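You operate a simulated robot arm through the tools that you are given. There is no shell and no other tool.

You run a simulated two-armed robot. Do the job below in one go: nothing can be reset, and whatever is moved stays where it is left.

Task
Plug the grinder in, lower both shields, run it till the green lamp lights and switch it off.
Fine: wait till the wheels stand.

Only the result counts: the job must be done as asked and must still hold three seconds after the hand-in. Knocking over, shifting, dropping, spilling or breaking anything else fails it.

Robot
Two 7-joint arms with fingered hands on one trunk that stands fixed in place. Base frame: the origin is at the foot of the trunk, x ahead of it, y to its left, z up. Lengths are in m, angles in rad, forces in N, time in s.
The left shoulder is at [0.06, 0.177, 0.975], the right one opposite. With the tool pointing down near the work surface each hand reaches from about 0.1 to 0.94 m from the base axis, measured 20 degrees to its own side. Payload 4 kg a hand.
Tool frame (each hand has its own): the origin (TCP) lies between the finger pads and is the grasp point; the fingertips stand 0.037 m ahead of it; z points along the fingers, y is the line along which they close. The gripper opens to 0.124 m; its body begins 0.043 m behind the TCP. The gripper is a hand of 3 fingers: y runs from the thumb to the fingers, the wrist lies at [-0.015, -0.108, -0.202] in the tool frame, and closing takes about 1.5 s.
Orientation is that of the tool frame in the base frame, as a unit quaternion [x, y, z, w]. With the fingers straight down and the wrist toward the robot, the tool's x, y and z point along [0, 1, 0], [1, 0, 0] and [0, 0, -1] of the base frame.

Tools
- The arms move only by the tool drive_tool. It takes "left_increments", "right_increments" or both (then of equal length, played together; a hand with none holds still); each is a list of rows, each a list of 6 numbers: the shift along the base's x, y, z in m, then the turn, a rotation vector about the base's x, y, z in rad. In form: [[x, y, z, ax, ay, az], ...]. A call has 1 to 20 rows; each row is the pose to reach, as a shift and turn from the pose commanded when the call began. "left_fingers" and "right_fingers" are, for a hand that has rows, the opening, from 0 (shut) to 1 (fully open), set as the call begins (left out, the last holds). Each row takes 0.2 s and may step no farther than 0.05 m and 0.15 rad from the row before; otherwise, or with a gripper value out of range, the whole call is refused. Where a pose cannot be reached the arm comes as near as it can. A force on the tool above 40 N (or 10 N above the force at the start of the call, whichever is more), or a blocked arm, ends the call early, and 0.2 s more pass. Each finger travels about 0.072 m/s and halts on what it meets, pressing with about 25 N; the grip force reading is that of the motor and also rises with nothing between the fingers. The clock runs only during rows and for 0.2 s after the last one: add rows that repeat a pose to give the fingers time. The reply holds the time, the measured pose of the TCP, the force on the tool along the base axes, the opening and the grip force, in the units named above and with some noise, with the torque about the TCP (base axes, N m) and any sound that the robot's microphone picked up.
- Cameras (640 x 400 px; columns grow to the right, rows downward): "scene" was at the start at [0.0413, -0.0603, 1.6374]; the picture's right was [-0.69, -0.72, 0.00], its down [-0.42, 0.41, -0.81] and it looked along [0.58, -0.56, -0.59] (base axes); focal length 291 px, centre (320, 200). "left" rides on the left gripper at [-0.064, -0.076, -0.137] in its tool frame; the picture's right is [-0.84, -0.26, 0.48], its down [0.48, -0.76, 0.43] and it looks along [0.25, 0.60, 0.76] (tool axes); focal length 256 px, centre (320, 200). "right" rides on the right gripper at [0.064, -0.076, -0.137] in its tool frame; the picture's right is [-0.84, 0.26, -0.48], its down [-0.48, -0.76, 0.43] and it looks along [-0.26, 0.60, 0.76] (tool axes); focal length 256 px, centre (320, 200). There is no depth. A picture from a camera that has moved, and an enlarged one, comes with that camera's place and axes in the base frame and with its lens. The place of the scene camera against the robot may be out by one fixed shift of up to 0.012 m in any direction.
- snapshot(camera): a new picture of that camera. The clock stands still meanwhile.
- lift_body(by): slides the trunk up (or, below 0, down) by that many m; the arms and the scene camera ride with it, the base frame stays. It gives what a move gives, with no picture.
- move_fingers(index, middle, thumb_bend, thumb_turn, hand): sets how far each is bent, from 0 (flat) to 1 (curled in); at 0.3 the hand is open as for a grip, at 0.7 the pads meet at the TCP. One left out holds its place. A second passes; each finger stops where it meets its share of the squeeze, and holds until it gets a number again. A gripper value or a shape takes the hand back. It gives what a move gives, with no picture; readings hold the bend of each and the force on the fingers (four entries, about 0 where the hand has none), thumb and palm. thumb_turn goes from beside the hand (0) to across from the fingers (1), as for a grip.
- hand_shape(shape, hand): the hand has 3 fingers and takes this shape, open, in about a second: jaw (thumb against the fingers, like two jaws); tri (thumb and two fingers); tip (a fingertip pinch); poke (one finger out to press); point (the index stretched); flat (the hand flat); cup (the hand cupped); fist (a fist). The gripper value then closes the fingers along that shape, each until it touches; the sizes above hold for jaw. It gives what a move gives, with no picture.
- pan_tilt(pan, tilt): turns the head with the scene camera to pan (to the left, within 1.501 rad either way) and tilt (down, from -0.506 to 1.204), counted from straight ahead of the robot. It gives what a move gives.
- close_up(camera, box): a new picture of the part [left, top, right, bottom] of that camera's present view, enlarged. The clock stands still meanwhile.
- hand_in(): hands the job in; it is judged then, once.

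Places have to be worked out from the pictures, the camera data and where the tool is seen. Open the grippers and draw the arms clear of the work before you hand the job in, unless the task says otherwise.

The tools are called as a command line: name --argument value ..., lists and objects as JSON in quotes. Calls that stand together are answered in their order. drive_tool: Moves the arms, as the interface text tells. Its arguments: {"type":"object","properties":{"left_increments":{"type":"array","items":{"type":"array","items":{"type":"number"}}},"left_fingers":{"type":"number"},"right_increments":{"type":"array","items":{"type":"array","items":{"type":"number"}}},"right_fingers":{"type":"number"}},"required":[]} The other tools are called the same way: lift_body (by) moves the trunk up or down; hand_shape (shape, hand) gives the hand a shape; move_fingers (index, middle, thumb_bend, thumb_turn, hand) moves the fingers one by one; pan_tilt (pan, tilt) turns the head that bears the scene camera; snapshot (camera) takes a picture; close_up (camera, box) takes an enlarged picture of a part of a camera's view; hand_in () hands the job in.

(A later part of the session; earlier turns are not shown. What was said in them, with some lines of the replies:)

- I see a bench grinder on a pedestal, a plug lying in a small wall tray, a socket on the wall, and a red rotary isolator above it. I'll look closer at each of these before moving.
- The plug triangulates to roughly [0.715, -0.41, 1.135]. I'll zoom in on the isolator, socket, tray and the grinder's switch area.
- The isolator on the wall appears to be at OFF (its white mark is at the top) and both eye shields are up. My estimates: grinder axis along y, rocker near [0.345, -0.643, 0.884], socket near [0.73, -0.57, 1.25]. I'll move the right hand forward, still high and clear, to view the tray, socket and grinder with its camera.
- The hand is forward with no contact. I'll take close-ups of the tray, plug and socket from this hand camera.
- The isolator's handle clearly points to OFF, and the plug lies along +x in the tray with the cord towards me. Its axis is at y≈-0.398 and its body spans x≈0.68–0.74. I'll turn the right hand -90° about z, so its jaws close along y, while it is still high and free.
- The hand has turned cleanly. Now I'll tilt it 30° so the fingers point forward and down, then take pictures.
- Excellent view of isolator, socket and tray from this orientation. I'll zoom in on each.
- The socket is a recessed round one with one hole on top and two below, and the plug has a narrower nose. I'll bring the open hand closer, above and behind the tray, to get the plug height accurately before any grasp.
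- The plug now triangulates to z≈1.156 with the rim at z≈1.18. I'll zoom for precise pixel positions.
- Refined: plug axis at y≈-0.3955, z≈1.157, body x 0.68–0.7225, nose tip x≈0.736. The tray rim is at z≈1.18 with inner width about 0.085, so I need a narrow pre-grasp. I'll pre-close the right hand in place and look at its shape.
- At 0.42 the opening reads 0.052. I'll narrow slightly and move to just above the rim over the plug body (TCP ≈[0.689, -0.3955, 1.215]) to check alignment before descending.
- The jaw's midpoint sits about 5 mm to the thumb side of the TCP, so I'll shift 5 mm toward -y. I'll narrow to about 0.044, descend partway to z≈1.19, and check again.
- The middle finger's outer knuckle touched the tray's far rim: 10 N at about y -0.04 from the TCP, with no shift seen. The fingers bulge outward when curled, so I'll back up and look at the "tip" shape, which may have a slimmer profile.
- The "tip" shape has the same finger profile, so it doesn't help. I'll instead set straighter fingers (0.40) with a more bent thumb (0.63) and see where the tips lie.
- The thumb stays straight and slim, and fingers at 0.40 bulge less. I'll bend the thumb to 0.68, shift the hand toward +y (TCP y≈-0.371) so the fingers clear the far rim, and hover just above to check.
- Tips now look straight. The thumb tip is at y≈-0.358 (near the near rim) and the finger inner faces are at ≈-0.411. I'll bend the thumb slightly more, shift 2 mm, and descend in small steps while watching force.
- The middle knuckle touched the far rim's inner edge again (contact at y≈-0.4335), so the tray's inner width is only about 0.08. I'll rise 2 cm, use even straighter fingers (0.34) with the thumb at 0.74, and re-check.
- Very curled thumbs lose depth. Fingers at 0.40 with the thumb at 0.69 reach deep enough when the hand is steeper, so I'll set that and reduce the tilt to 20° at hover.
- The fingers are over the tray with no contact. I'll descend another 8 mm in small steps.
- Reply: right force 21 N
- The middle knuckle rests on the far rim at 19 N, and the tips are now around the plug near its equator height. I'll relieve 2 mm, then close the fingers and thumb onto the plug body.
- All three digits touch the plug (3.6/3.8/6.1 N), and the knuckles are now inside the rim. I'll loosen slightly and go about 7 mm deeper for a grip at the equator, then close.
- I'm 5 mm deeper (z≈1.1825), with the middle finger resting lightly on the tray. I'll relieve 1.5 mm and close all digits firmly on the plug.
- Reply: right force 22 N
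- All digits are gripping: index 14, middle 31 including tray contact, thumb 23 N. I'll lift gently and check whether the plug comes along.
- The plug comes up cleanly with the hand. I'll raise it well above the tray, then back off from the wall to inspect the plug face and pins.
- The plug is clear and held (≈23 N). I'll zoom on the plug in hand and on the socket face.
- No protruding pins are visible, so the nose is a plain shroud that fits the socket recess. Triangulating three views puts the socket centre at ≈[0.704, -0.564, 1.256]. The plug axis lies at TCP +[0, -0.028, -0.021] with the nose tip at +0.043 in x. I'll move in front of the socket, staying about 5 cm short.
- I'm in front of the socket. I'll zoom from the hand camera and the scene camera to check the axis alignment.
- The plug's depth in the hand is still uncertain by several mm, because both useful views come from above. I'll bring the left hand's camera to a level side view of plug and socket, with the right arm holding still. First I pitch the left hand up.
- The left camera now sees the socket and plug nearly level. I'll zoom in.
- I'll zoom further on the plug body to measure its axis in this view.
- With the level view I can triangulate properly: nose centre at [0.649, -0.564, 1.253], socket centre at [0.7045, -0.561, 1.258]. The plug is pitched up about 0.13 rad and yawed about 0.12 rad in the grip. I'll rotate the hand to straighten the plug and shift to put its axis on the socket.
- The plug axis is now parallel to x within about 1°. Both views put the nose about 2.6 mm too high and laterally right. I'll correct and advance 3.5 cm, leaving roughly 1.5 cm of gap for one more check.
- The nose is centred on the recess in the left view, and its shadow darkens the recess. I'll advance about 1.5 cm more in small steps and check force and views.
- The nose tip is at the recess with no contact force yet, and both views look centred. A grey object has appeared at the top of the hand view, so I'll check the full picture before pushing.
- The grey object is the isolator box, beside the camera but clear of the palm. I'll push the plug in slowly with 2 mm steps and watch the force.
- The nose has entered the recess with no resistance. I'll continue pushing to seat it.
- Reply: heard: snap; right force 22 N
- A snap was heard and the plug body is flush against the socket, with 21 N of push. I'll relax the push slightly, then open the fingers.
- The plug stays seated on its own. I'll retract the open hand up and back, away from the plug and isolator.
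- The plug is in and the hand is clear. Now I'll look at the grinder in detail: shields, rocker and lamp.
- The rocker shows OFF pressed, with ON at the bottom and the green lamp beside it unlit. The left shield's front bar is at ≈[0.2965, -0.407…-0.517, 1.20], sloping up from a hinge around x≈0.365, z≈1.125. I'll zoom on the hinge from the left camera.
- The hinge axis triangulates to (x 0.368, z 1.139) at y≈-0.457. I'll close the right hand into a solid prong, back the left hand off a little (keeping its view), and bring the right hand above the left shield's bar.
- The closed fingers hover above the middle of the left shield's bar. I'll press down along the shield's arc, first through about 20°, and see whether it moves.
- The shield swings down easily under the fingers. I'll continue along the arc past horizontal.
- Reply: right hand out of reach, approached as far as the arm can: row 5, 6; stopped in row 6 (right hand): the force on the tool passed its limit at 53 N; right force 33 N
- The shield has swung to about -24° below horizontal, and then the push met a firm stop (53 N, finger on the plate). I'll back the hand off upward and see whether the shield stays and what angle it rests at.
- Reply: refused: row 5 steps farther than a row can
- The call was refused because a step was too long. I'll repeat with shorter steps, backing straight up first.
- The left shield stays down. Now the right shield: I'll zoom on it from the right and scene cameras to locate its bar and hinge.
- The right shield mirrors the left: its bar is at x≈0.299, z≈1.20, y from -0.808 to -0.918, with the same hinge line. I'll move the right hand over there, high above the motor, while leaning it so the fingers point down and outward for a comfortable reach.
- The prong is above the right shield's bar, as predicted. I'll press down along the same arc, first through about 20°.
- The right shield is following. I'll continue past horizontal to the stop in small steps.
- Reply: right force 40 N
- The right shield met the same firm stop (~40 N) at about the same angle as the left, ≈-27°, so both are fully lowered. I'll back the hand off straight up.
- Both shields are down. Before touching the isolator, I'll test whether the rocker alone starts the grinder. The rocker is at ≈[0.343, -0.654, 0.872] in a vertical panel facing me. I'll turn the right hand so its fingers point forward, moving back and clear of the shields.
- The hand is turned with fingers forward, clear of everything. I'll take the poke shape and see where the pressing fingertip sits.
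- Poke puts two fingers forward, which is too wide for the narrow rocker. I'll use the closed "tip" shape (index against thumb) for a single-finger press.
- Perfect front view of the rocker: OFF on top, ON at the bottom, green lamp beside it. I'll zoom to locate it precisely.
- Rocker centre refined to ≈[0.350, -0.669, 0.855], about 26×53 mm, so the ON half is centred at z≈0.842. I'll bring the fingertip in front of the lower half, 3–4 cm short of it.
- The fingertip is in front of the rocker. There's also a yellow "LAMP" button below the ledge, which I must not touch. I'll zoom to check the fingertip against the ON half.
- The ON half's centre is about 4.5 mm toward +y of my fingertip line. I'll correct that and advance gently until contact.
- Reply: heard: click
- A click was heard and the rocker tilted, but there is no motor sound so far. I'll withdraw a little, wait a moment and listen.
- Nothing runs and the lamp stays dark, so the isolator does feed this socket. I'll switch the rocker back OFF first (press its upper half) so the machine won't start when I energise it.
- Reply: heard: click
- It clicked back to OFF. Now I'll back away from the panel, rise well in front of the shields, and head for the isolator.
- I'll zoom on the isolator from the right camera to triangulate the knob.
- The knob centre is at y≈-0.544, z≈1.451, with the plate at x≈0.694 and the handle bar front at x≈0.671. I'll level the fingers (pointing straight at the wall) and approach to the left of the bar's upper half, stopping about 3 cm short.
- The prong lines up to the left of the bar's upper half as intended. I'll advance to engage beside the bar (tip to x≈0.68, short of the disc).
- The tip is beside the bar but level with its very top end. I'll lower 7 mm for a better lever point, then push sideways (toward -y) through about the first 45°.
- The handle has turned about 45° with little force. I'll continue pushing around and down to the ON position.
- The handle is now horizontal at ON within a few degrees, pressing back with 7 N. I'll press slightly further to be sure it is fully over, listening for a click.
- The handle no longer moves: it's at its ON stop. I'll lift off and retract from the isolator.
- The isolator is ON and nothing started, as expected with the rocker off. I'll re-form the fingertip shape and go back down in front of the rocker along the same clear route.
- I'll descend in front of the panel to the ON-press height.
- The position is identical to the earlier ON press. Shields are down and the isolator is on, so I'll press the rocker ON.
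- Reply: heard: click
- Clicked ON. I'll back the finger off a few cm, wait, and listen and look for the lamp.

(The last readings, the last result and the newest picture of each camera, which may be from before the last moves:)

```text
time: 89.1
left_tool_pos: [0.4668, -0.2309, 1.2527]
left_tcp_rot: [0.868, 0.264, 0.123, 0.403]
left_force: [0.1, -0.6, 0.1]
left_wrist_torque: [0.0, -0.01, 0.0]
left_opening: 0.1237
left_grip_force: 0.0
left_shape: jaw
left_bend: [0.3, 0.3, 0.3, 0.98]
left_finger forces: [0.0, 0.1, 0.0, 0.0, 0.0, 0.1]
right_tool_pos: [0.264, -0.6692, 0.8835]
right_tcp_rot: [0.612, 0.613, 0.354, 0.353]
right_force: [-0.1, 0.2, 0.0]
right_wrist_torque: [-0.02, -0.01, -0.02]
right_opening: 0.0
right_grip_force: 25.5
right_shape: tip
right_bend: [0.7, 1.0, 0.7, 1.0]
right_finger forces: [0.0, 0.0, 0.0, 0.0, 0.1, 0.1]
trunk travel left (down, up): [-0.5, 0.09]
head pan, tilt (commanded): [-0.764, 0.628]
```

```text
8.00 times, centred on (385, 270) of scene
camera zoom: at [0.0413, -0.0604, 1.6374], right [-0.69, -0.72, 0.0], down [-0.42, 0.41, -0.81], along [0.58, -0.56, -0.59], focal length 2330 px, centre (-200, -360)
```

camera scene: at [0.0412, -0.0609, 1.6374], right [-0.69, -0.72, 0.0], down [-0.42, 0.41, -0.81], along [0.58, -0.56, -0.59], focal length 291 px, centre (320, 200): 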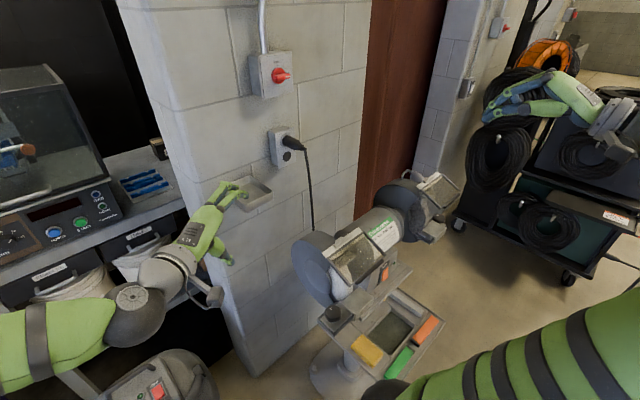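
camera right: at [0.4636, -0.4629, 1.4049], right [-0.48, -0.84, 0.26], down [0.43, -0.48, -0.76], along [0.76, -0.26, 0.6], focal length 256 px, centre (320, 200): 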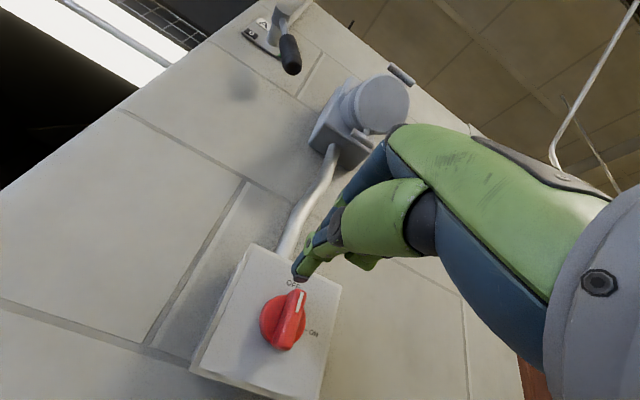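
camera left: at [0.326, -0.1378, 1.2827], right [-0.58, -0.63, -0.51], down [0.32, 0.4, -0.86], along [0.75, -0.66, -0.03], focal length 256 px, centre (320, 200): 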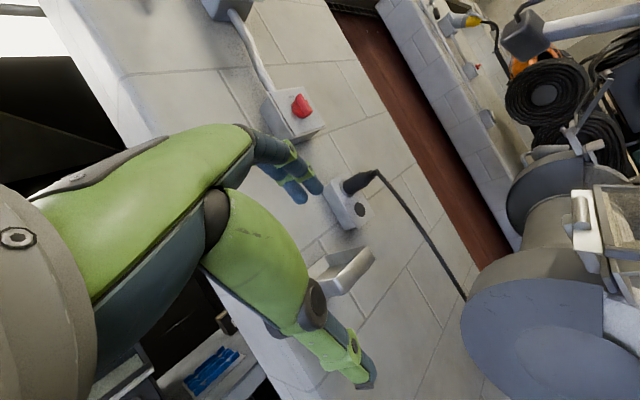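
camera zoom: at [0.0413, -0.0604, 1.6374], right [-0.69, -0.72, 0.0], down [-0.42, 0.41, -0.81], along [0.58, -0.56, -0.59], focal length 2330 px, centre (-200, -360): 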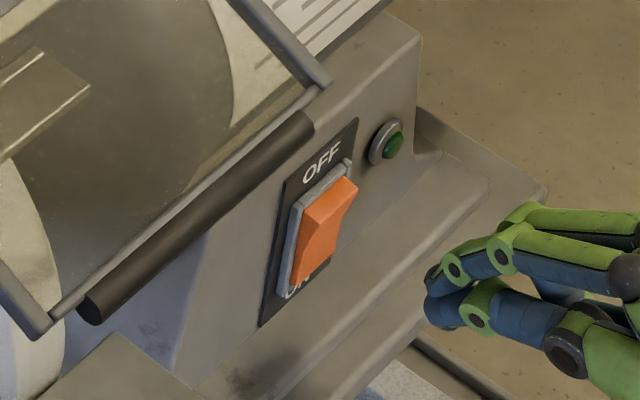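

The rocker is ON. No lamp yet and no hum reported. I'll wait a few seconds more and check the wheels for motion.

close_up --camera "scene" --box '[395, 185, 435, 235]'

drive_tool --right_increments '[[0, 0, 0, 0, 0, 0], [0, 0, 0, 0, 0, 0], [0, 0, 0, 0, 0, 0], [0, 0, 0, 0, 0, 0], [0, 0, 0, 0, 0, 0], [0, 0, 0, 0, 0, 0], [0, 0, 0, 0, 0, 0], [0, 0, 0, 0, 0, 0], [0, 0, 0, 0, 0, 0], [0, 0, 0, 0, 0, 0]]'

close_up --camera "scene" --box '[395, 185, 435, 235]'

close_up --camera "scene" --box '[365, 245, 405, 295]'

```text
8.00 times, centred on (415, 210) of scene
camera zoom: at [0.0413, -0.0604, 1.6374], right [-0.69, -0.72, 0.0], down [-0.42, 0.41, -0.81], along [0.58, -0.56, -0.59], focal length 2330 px, centre (-440, 120)
```

zoom: 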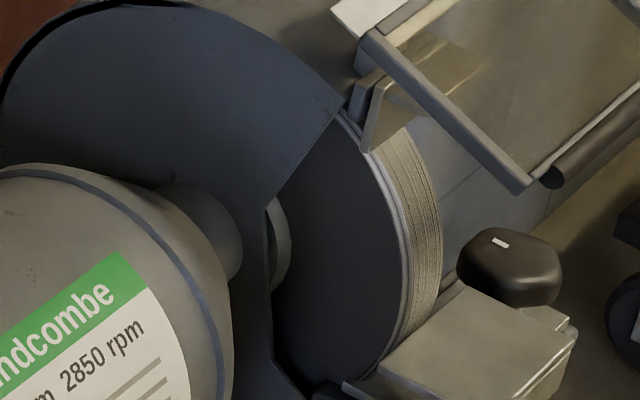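

```text
time: 91.3
left_tool_pos: [0.4666, -0.2315, 1.2525]
left_tcp_rot: [0.868, 0.264, 0.123, 0.402]
left_force: [-0.7, 0.1, 0.3]
left_wrist_torque: [0.02, 0.0, -0.03]
left_opening: 0.1237
left_grip_force: 0.0
left_shape: jaw
left_bend: [0.3, 0.3, 0.3, 0.98]
left_finger forces: [0.0, 0.1, 0.0, 0.0, 0.1, 0.0]
right_tool_pos: [0.2643, -0.6702, 0.8821]
right_tcp_rot: [0.613, 0.612, 0.354, 0.353]
right_force: [-0.4, 0.3, 0.1]
right_wrist_torque: [-0.01, -0.01, -0.03]
right_opening: 0.0
right_grip_force: 24.8
right_shape: tip
right_bend: [0.7, 1.0, 0.7, 1.0]
right_finger forces: [0.0, 0.1, 0.0, 0.0, 0.1, 0.0]
trunk travel left (down, up): [-0.5, 0.09]
head pan, tilt (commanded): [-0.764, 0.628]
```

```text
8.00 times, centred on (415, 210) of scene
camera zoom: at [0.0413, -0.0603, 1.6374], right [-0.69, -0.72, 0.0], down [-0.42, 0.41, -0.81], along [0.58, -0.56, -0.59], focal length 2330 px, centre (-440, 120)
```

zoom: 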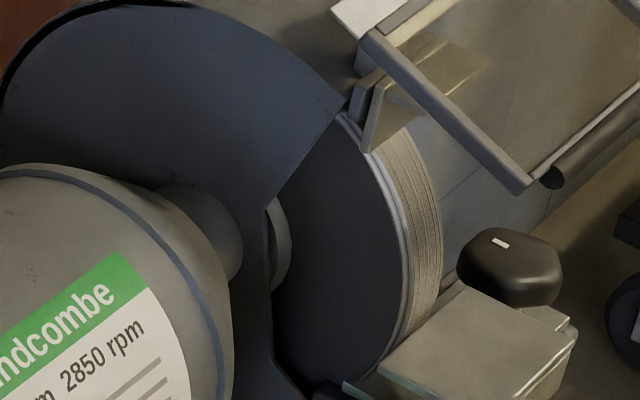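

```text
8.00 times, centred on (385, 270) of scene
camera zoom: at [0.0413, -0.0603, 1.6374], right [-0.69, -0.72, 0.0], down [-0.42, 0.41, -0.81], along [0.58, -0.56, -0.59], focal length 2330 px, centre (-200, -360)
```

zoom: 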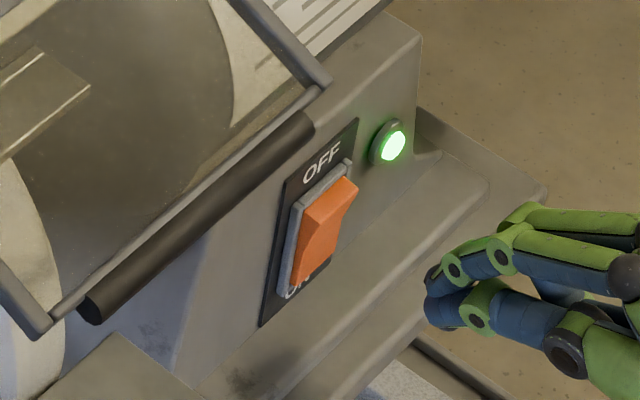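

The wheels are spinning (blurred texture) and the green lamp is lit. I'll switch off now by pressing the rocker's upper half, from the same pose as before.

drive_tool --right_increments '[[0.018, 0, 0, 0, 0, 0], [0.033, 0, 0, 0, 0, 0], [0.041, 0, 0, 0, 0, 0], [0.046, 0, 0, 0, 0, 0], [0.05, 0, 0, 0, 0, 0]]'

close_up --camera "right" --box '[215, 130, 375, 310]'

close_up --camera "scene" --box '[365, 245, 405, 295]'

```text
time: 92.5
left_tool_pos: [0.4645, -0.231, 1.254]
left_tcp_rot: [0.867, 0.263, 0.123, 0.404]
left_force: [0.0, -1.0, 0.3]
left_wrist_torque: [0.05, 0.0, 0.04]
left_opening: 0.1239
left_grip_force: 0.1
left_shape: jaw
left_bend: [0.3, 0.3, 0.3, 0.98]
left_finger forces: [0.1, 0.0, 0.0, 0.0, 0.0, 0.0]
right_tool_pos: [0.3104, -0.6704, 0.8836]
right_tcp_rot: [0.612, 0.612, 0.354, 0.354]
right_force: [-14.6, 0.2, 6.7]
right_wrist_torque: [0.01, 0.01, 0.04]
right_opening: 0.0002
right_grip_force: 24.9
right_shape: tip
right_bend: [0.7, 1.0, 0.7, 1.0]
right_finger forces: [0.0, 0.0, 0.1, 0.0, 0.0, 0.1]
trunk travel left (down, up): [-0.5, 0.09]
head pan, tilt (commanded): [-0.764, 0.628]
heard: click
```

```text
2.22 times, centred on (295, 220) of right
camera zoom: at [0.1546, -0.607, 0.8851], right [-0.29, -0.84, 0.46], down [0.0, -0.48, -0.88], along [0.96, -0.26, 0.14], focal length 569 px, centre (376, 156)
```

zoom: 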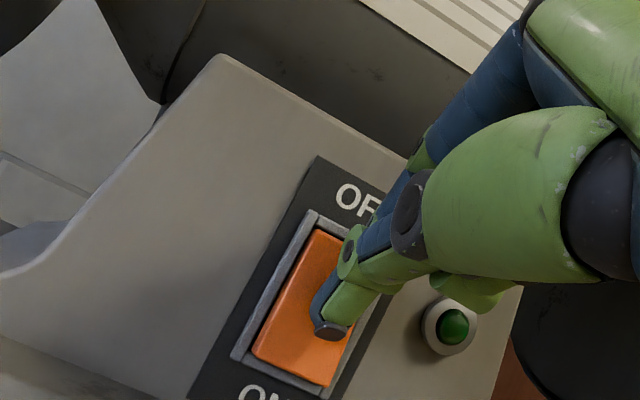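

```text
8.00 times, centred on (385, 270) of scene
camera zoom: at [0.0394, -0.0599, 1.6376], right [-0.69, -0.72, 0.0], down [-0.42, 0.41, -0.81], along [0.58, -0.56, -0.59], focal length 2330 px, centre (-200, -360)
```

zoom: 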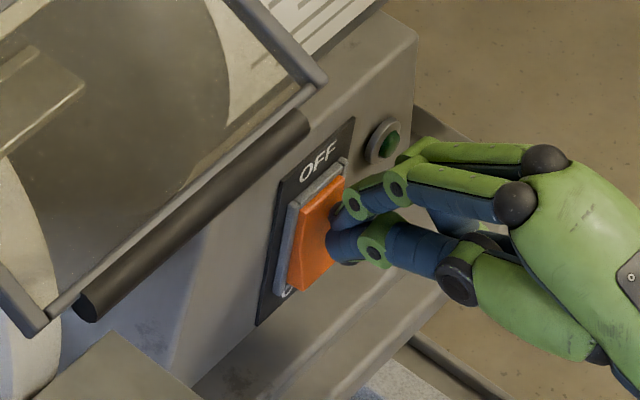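

Switched OFF with a click, and the lamp is out. I'll withdraw the hand back and up, clear of the grinder, while the wheels coast down.

drive_tool --right_increments '[[-0.03, 0, 0, 0, 0, 0], [-0.07, 0, 0.01, 0, 0, 0], [-0.11, 0, 0.04, 0, 0, 0], [-0.13, 0.0, 0.08, 0, 0, 0], [-0.13, 0.01, 0.125, 0, 0, 0], [-0.13, 0.02, 0.17, 0, 0, 0], [-0.13, 0.03, 0.215, 0, 0, 0], [-0.13, 0.04, 0.26, 0, 0, 0], [-0.13, 0.05, 0.305, 0, 0, 0], [-0.13, 0.06, 0.35, 0, 0, 0], [-0.13, 0.07, 0.395, 0, 0, 0], [-0.13, 0.08, 0.44, 0, 0, 0], [-0.13, 0.09, 0.485, 0, 0, 0], [-0.12, 0.1, 0.52, 0, 0, 0]]'

close_up --camera "scene" --box '[395, 185, 435, 235]'

snapshot --camera "scene"

```text
time: 95.5
left_tool_pos: [0.4669, -0.2318, 1.2523]
left_tcp_rot: [0.868, 0.263, 0.122, 0.404]
left_force: [-1.2, 0.6, 0.5]
left_wrist_torque: [0.0, 0.01, -0.01]
left_opening: 0.1238
left_grip_force: 0.1
left_shape: jaw
left_bend: [0.3, 0.3, 0.3, 0.98]
left_finger forces: [0.0, 0.1, 0.1, 0.1, 0.1, 0.1]
right_tool_pos: [0.1935, -0.5689, 1.4015]
right_tcp_rot: [0.613, 0.612, 0.354, 0.354]
right_force: [0.6, -0.1, -0.1]
right_wrist_torque: [0.02, 0.0, 0.0]
right_opening: 0.0
right_grip_force: 24.9
right_shape: tip
right_bend: [0.7, 1.0, 0.7, 1.0]
right_finger forces: [0.0, 0.1, 0.0, 0.0, 0.0, 0.1]
trunk travel left (down, up): [-0.5, 0.09]
head pan, tilt (commanded): [-0.764, 0.628]
```

```text
8.00 times, centred on (415, 210) of scene
camera zoom: at [0.0415, -0.0598, 1.6374], right [-0.69, -0.72, 0.0], down [-0.42, 0.41, -0.81], along [0.58, -0.56, -0.59], focal length 2330 px, centre (-440, 120)
```

zoom: 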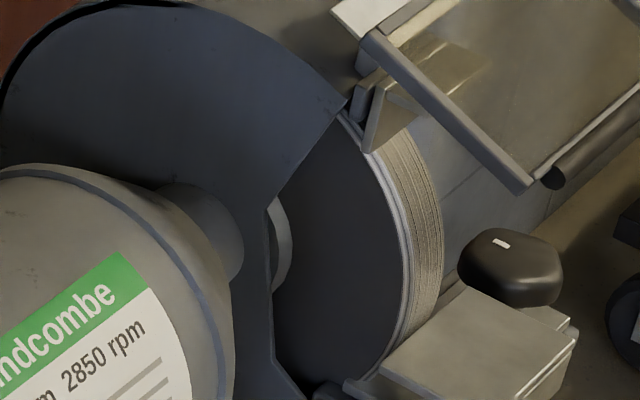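

```text
taken
camera scene: at [0.0415, -0.0598, 1.6374], right [-0.69, -0.72, 0.0], down [-0.42, 0.41, -0.81], along [0.58, -0.56, -0.59], focal length 291 px, centre (320, 200)
```

scene: 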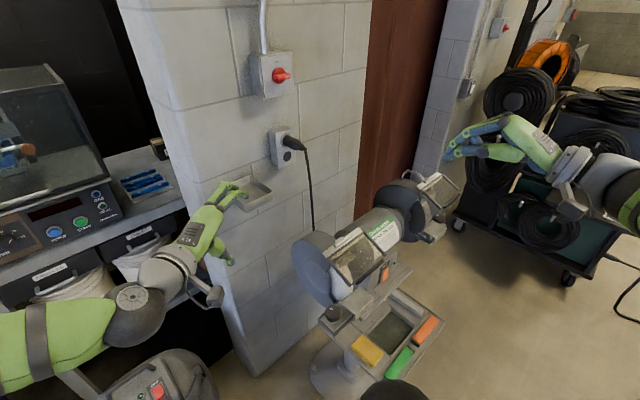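

The wheels are still coasting. Meanwhile I'll open the right hand and draw the left arm back toward its starting place.

hand_shape --shape "jaw" --hand "right"

drive_tool --left_increments '[[-0.016, 0.023, 0.007, 0, 0, 0.14], [-0.032, 0.047, 0.014, 0, 0, 0.28], [-0.048, 0.07, 0.021, 0, 0, 0.42], [-0.064, 0.094, 0.028, 0, 0, 0.56], [-0.08, 0.118, 0.035, 0, 0, 0.7], [-0.096, 0.141, 0.042, 0, 0, 0.84], [-0.112, 0.165, 0.05, 0, 0, 0.98]]'

drive_tool --left_increments '[[0, 0, 0.02, 0, 0.145, 0], [0, 0, 0.045, 0, 0.29, 0], [0, 0, 0.07, 0, 0.435, 0], [0, 0, 0.095, 0, 0.58, 0], [0, 0, 0.12, 0, 0.725, 0], [0, 0, 0.14, 0, 0.87, 0]]'

close_up --camera "scene" --box '[395, 185, 435, 235]'

snapshot --camera "scene"

```text
time: 96.4
left_tool_pos: [0.4661, -0.2302, 1.252]
left_tcp_rot: [0.868, 0.264, 0.123, 0.403]
left_force: [0.4, -0.1, -0.5]
left_wrist_torque: [0.02, -0.02, 0.02]
left_opening: 0.1238
left_grip_force: 0.1
left_shape: jaw
left_bend: [0.3, 0.3, 0.3, 0.98]
left_finger forces: [0.0, 0.1, 0.0, 0.0, 0.0, 0.0]
right_tool_pos: [0.1925, -0.5696, 1.4031]
right_tcp_rot: [0.612, 0.612, 0.354, 0.353]
right_force: [-0.2, -0.5, 0.2]
right_wrist_torque: [-0.03, 0.0, 0.04]
right_opening: 0.1236
right_grip_force: 0.1
right_shape: jaw
right_bend: [0.3, 0.3, 0.3, 0.98]
right_finger forces: [0.1, 0.1, 0.0, 0.0, 0.1, 0.1]
trunk travel left (down, up): [-0.5, 0.09]
head pan, tilt (commanded): [-0.764, 0.628]
```

```text
time: 98.0
left_tool_pos: [0.3514, -0.0659, 1.3022]
left_tcp_rot: [0.641, 0.641, 0.298, 0.298]
left_force: [0.1, -0.2, -0.6]
left_wrist_torque: [0.0, -0.02, 0.01]
left_opening: 0.1237
left_grip_force: 0.0
left_shape: jaw
left_bend: [0.3, 0.3, 0.3, 0.98]
left_finger forces: [0.0, 0.1, 0.1, 0.0, 0.0, 0.0]
right_tool_pos: [0.1924, -0.5687, 1.4022]
right_tcp_rot: [0.613, 0.612, 0.354, 0.354]
right_force: [0.2, 0.3, -0.4]
right_wrist_torque: [0.04, 0.02, 0.02]
right_opening: 0.1235
right_grip_force: 0.1
right_shape: jaw
right_bend: [0.3, 0.3, 0.3, 0.98]
right_finger forces: [0.1, 0.0, 0.1, 0.1, 0.0, 0.0]
trunk travel left (down, up): [-0.5, 0.09]
head pan, tilt (commanded): [-0.764, 0.628]
```

```text
time: 99.4
left_tool_pos: [0.3562, -0.0667, 1.4435]
left_tcp_rot: [0.708, 0.706, 0.0, -0.001]
left_force: [0.1, 0.3, -0.5]
left_wrist_torque: [-0.01, 0.04, 0.04]
left_opening: 0.1236
left_grip_force: 0.1
left_shape: jaw
left_bend: [0.3, 0.3, 0.3, 0.98]
left_finger forces: [0.0, 0.0, 0.0, 0.0, 0.1, 0.0]
right_tool_pos: [0.1949, -0.5695, 1.4026]
right_tcp_rot: [0.612, 0.613, 0.354, 0.353]
right_force: [0.5, 0.0, -0.5]
right_wrist_torque: [0.02, 0.05, 0.0]
right_opening: 0.1236
right_grip_force: 0.1
right_shape: jaw
right_bend: [0.3, 0.3, 0.3, 0.98]
right_finger forces: [0.0, 0.1, 0.0, 0.1, 0.0, 0.1]
trunk travel left (down, up): [-0.5, 0.09]
head pan, tilt (commanded): [-0.764, 0.628]
```

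```text
8.00 times, centred on (415, 210) of scene
camera zoom: at [0.0418, -0.0605, 1.6374], right [-0.69, -0.72, 0.0], down [-0.42, 0.41, -0.81], along [0.58, -0.56, -0.59], focal length 2330 px, centre (-440, 120)
```

zoom: 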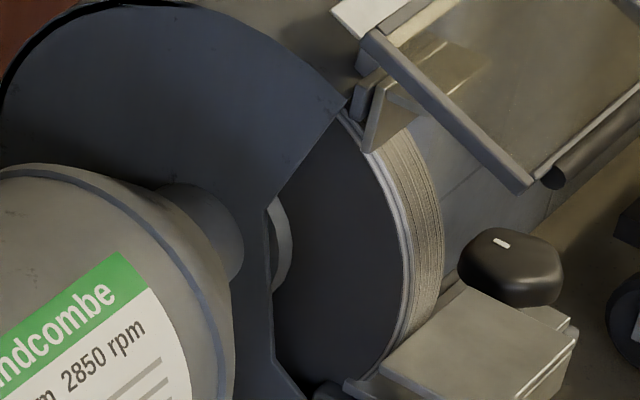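

```text
taken
camera scene: at [0.0418, -0.0605, 1.6374], right [-0.69, -0.72, 0.0], down [-0.42, 0.41, -0.81], along [0.58, -0.56, -0.59], focal length 291 px, centre (320, 200)
```

scene: 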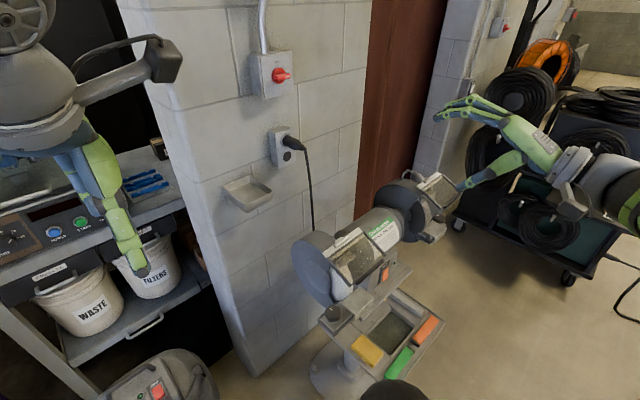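

Still coasting after 7 s (the rim is still blurred). I'll wait longer with hold rows.

drive_tool --right_increments '[[0, 0, 0, 0, 0, 0], [0, 0, 0, 0, 0, 0], [0, 0, 0, 0, 0, 0], [0, 0, 0, 0, 0, 0], [0, 0, 0, 0, 0, 0], [0, 0, 0, 0, 0, 0], [0, 0, 0, 0, 0, 0], [0, 0, 0, 0, 0, 0], [0, 0, 0, 0, 0, 0], [0, 0, 0, 0, 0, 0], [0, 0, 0, 0, 0, 0], [0, 0, 0, 0, 0, 0], [0, 0, 0, 0, 0, 0], [0, 0, 0, 0, 0, 0], [0, 0, 0, 0, 0, 0], [0, 0, 0, 0, 0, 0], [0, 0, 0, 0, 0, 0], [0, 0, 0, 0, 0, 0], [0, 0, 0, 0, 0, 0], [0, 0, 0, 0, 0, 0]]'

drive_tool --right_increments '[[0, 0, 0, 0, 0, 0], [0, 0, 0, 0, 0, 0], [0, 0, 0, 0, 0, 0], [0, 0, 0, 0, 0, 0], [0, 0, 0, 0, 0, 0], [0, 0, 0, 0, 0, 0], [0, 0, 0, 0, 0, 0], [0, 0, 0, 0, 0, 0], [0, 0, 0, 0, 0, 0], [0, 0, 0, 0, 0, 0], [0, 0, 0, 0, 0, 0], [0, 0, 0, 0, 0, 0], [0, 0, 0, 0, 0, 0], [0, 0, 0, 0, 0, 0], [0, 0, 0, 0, 0, 0], [0, 0, 0, 0, 0, 0], [0, 0, 0, 0, 0, 0], [0, 0, 0, 0, 0, 0], [0, 0, 0, 0, 0, 0], [0, 0, 0, 0, 0, 0]]'

close_up --camera "scene" --box '[395, 185, 435, 235]'

close_up --camera "scene" --box '[365, 245, 405, 295]'

```text
time: 103.6
left_tool_pos: [0.3545, -0.0672, 1.4439]
left_tcp_rot: [0.707, 0.707, 0.0, 0.001]
left_force: [0.4, 0.6, 0.0]
left_wrist_torque: [0.01, 0.03, -0.04]
left_opening: 0.1239
left_grip_force: 0.2
left_shape: jaw
left_bend: [0.3, 0.3, 0.3, 0.98]
left_finger forces: [0.0, 0.0, 0.1, 0.0, 0.1, 0.0]
right_tool_pos: [0.1937, -0.5691, 1.4027]
right_tcp_rot: [0.613, 0.612, 0.353, 0.354]
right_force: [-0.2, 0.2, -0.8]
right_wrist_torque: [0.03, 0.01, 0.04]
right_opening: 0.1236
right_grip_force: 0.0
right_shape: jaw
right_bend: [0.3, 0.3, 0.3, 0.98]
right_finger forces: [0.1, 0.1, 0.0, 0.1, 0.0, 0.1]
trunk travel left (down, up): [-0.5, 0.09]
head pan, tilt (commanded): [-0.764, 0.628]
```

```text
time: 107.8
left_tool_pos: [0.3551, -0.0672, 1.4437]
left_tcp_rot: [0.707, 0.707, -0.001, 0.0]
left_force: [-0.8, -0.4, -0.5]
left_wrist_torque: [0.0, -0.01, 0.02]
left_opening: 0.1239
left_grip_force: 0.0
left_shape: jaw
left_bend: [0.3, 0.3, 0.3, 0.98]
left_finger forces: [0.1, 0.0, 0.1, 0.1, 0.1, 0.0]
right_tool_pos: [0.1928, -0.5703, 1.4017]
right_tcp_rot: [0.613, 0.612, 0.353, 0.353]
right_force: [0.1, 0.1, 0.4]
right_wrist_torque: [-0.03, -0.01, 0.01]
right_opening: 0.1238
right_grip_force: 0.1
right_shape: jaw
right_bend: [0.3, 0.3, 0.3, 0.98]
right_finger forces: [0.0, 0.0, 0.0, 0.0, 0.0, 0.0]
trunk travel left (down, up): [-0.5, 0.09]
head pan, tilt (commanded): [-0.764, 0.628]
```

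```text
8.00 times, centred on (415, 210) of scene
camera zoom: at [0.0412, -0.0603, 1.6374], right [-0.69, -0.72, 0.0], down [-0.42, 0.41, -0.81], along [0.58, -0.56, -0.59], focal length 2330 px, centre (-440, 120)
```

zoom: 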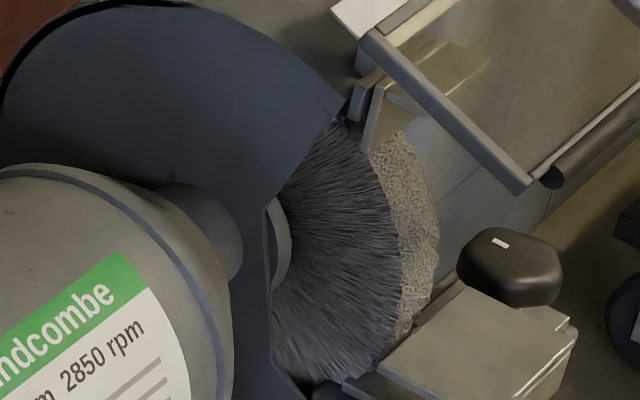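

```text
8.00 times, centred on (385, 270) of scene
camera zoom: at [0.0412, -0.0603, 1.6374], right [-0.69, -0.72, 0.0], down [-0.42, 0.41, -0.81], along [0.58, -0.56, -0.59], focal length 2330 px, centre (-200, -360)
```

zoom: 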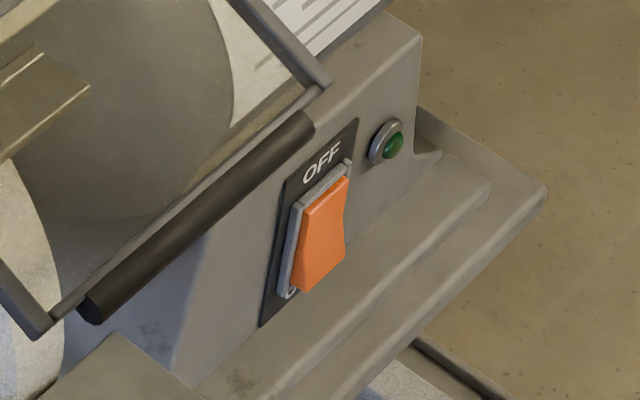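

The bristles are visible now. I'll wait a few more seconds and compare images to confirm the wheels stand completely still.

drive_tool --right_increments '[[0, 0, 0, 0, 0, 0], [0, 0, 0, 0, 0, 0], [0, 0, 0, 0, 0, 0], [0, 0, 0, 0, 0, 0], [0, 0, 0, 0, 0, 0], [0, 0, 0, 0, 0, 0], [0, 0, 0, 0, 0, 0], [0, 0, 0, 0, 0, 0], [0, 0, 0, 0, 0, 0], [0, 0, 0, 0, 0, 0], [0, 0, 0, 0, 0, 0], [0, 0, 0, 0, 0, 0], [0, 0, 0, 0, 0, 0], [0, 0, 0, 0, 0, 0], [0, 0, 0, 0, 0, 0], [0, 0, 0, 0, 0, 0], [0, 0, 0, 0, 0, 0], [0, 0, 0, 0, 0, 0], [0, 0, 0, 0, 0, 0], [0, 0, 0, 0, 0, 0]]'

close_up --camera "scene" --box '[395, 185, 435, 235]'

close_up --camera "scene" --box '[290, 215, 410, 325]'

close_up --camera "scene" --box '[230, 40, 330, 170]'

```text
time: 112.0
left_tool_pos: [0.355, -0.0668, 1.4435]
left_tcp_rot: [0.707, 0.707, 0.0, 0.001]
left_force: [0.0, 0.1, -0.2]
left_wrist_torque: [0.0, -0.03, 0.0]
left_opening: 0.1238
left_grip_force: 0.0
left_shape: jaw
left_bend: [0.3, 0.3, 0.3, 0.98]
left_finger forces: [0.0, 0.1, 0.0, 0.1, 0.1, 0.1]
right_tool_pos: [0.1925, -0.5693, 1.4024]
right_tcp_rot: [0.613, 0.612, 0.353, 0.353]
right_force: [0.1, 0.4, -0.9]
right_wrist_torque: [-0.01, 0.01, -0.04]
right_opening: 0.1238
right_grip_force: 0.1
right_shape: jaw
right_bend: [0.3, 0.3, 0.3, 0.98]
right_finger forces: [0.1, 0.0, 0.0, 0.1, 0.0, 0.1]
trunk travel left (down, up): [-0.5, 0.09]
head pan, tilt (commanded): [-0.764, 0.628]
```

```text
8.00 times, centred on (415, 210) of scene
camera zoom: at [0.0412, -0.0603, 1.6374], right [-0.69, -0.72, 0.0], down [-0.42, 0.41, -0.81], along [0.58, -0.56, -0.59], focal length 2330 px, centre (-440, 120)
```

zoom: 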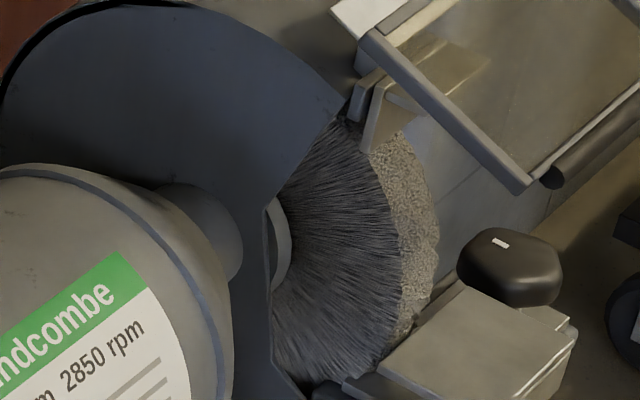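

```text
3.64 times, centred on (350, 270) of scene
camera zoom: at [0.0412, -0.0603, 1.6374], right [-0.69, -0.72, 0.0], down [-0.42, 0.41, -0.81], along [0.58, -0.56, -0.59], focal length 1059 px, centre (211, -54)
```

zoom: 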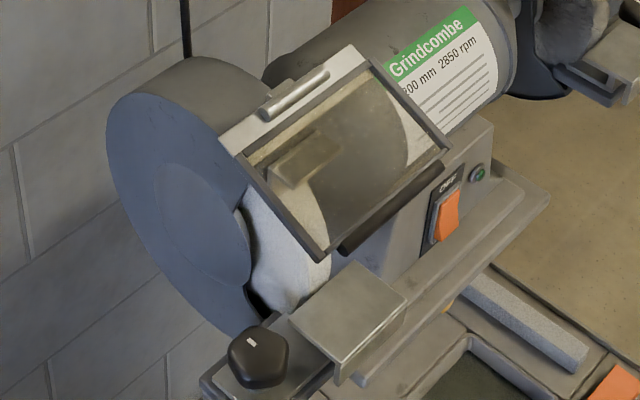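

```text
3.08 times, centred on (280, 105) of scene
camera zoom: at [0.0412, -0.0603, 1.6374], right [-0.69, -0.72, 0.0], down [-0.42, 0.41, -0.81], along [0.58, -0.56, -0.59], focal length 896 px, centre (443, 492)
```

zoom: 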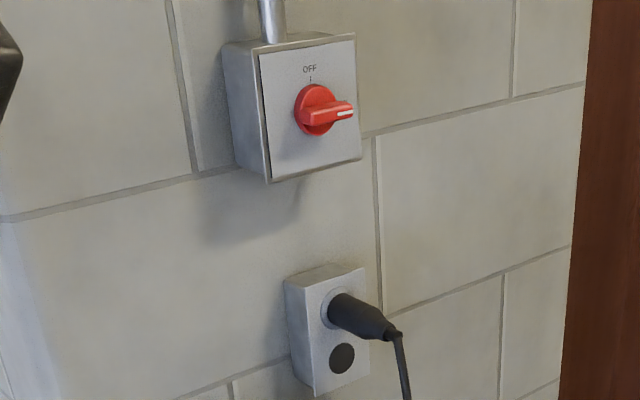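

The bristle pattern is identical 4 s apart, so the wheels stand. Plug seated, isolator ON, rocker OFF, lamp out, both shields down. I'll draw the right arm a bit further back and take a final look.

drive_tool --right_increments '[[-0.01, 0.02, 0.015, 0, 0, 0], [-0.02, 0.04, 0.03, 0, 0, 0], [-0.03, 0.06, 0.045, 0, 0, 0], [-0.03, 0.06, 0.045, 0, 0, 0]]'

snapshot --camera "scene"

close_up --camera "scene" --box '[380, 160, 480, 260]'

```text
time: 113.0
left_tool_pos: [0.3544, -0.0678, 1.4423]
left_tcp_rot: [0.707, 0.707, 0.0, -0.001]
left_force: [0.7, 0.1, 0.1]
left_wrist_torque: [-0.01, 0.0, -0.03]
left_opening: 0.1238
left_grip_force: 0.1
left_shape: jaw
left_bend: [0.3, 0.3, 0.3, 0.98]
left_finger forces: [0.1, 0.1, 0.0, 0.1, 0.1, 0.0]
right_tool_pos: [0.1636, -0.5117, 1.4476]
right_tcp_rot: [0.613, 0.612, 0.353, 0.353]
right_force: [0.3, 0.4, 0.4]
right_wrist_torque: [0.02, 0.01, 0.01]
right_opening: 0.1238
right_grip_force: 0.1
right_shape: jaw
right_bend: [0.3, 0.3, 0.3, 0.98]
right_finger forces: [0.0, 0.1, 0.0, 0.0, 0.1, 0.1]
trunk travel left (down, up): [-0.5, 0.09]
head pan, tilt (commanded): [-0.764, 0.628]
```

```text
taken
camera scene: at [0.0414, -0.0609, 1.6374], right [-0.69, -0.72, 0.0], down [-0.42, 0.41, -0.81], along [0.58, -0.56, -0.59], focal length 291 px, centre (320, 200)
```

scene: 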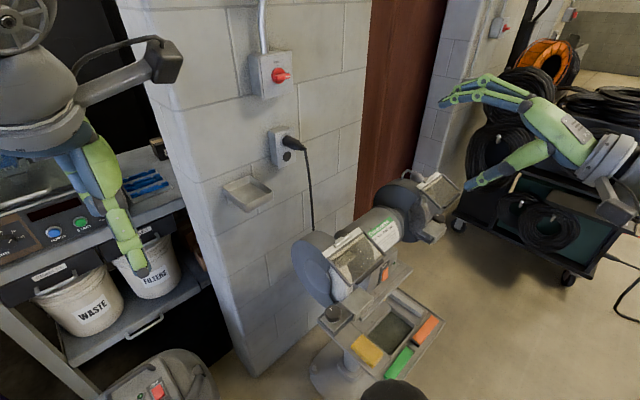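

```text
4.00 times, centred on (430, 210) of scene
camera zoom: at [0.0414, -0.0609, 1.6374], right [-0.69, -0.72, 0.0], down [-0.42, 0.41, -0.81], along [0.58, -0.56, -0.59], focal length 1165 px, centre (-120, 160)
```

zoom: 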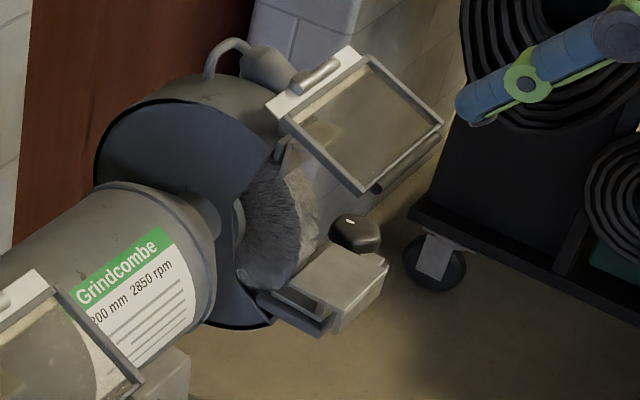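

Everything matches the task: plug seated, both shields down, the run completed until the green lamp lit, rocker OFF, wheels standing, hands open and clear. I'm handing in.

hand_in

```text
The job is handed in.
```

The job is done and handed in. The grinder is plugged in and both shields are down. It ran until the green lamp lit and is now switched off.

- **Plug:** it snapped into the wall socket and stayed seated when I let go.
- **Shields:** I pushed both down until they met a firm stop at about the same angle.
- **Isolator:** with the plug in, the rocker alone did nothing, so I put the rocker back to OFF and turned the red wall isolator from OFF to ON. I left it ON.
- **Run:** the wheels spun and the green lamp lit, then I pressed the rocker to OFF.
- **Wheels:** I waited until they stood still. Pictures taken 4 seconds apart showed the same bristle pattern.

While picking up the plug, my fingers pressed lightly on the rim of the wall tray (about 20 N at most), and the tray did not appear to move. I saw nothing knocked over or dropped. Both hands ended open and clear of the work.
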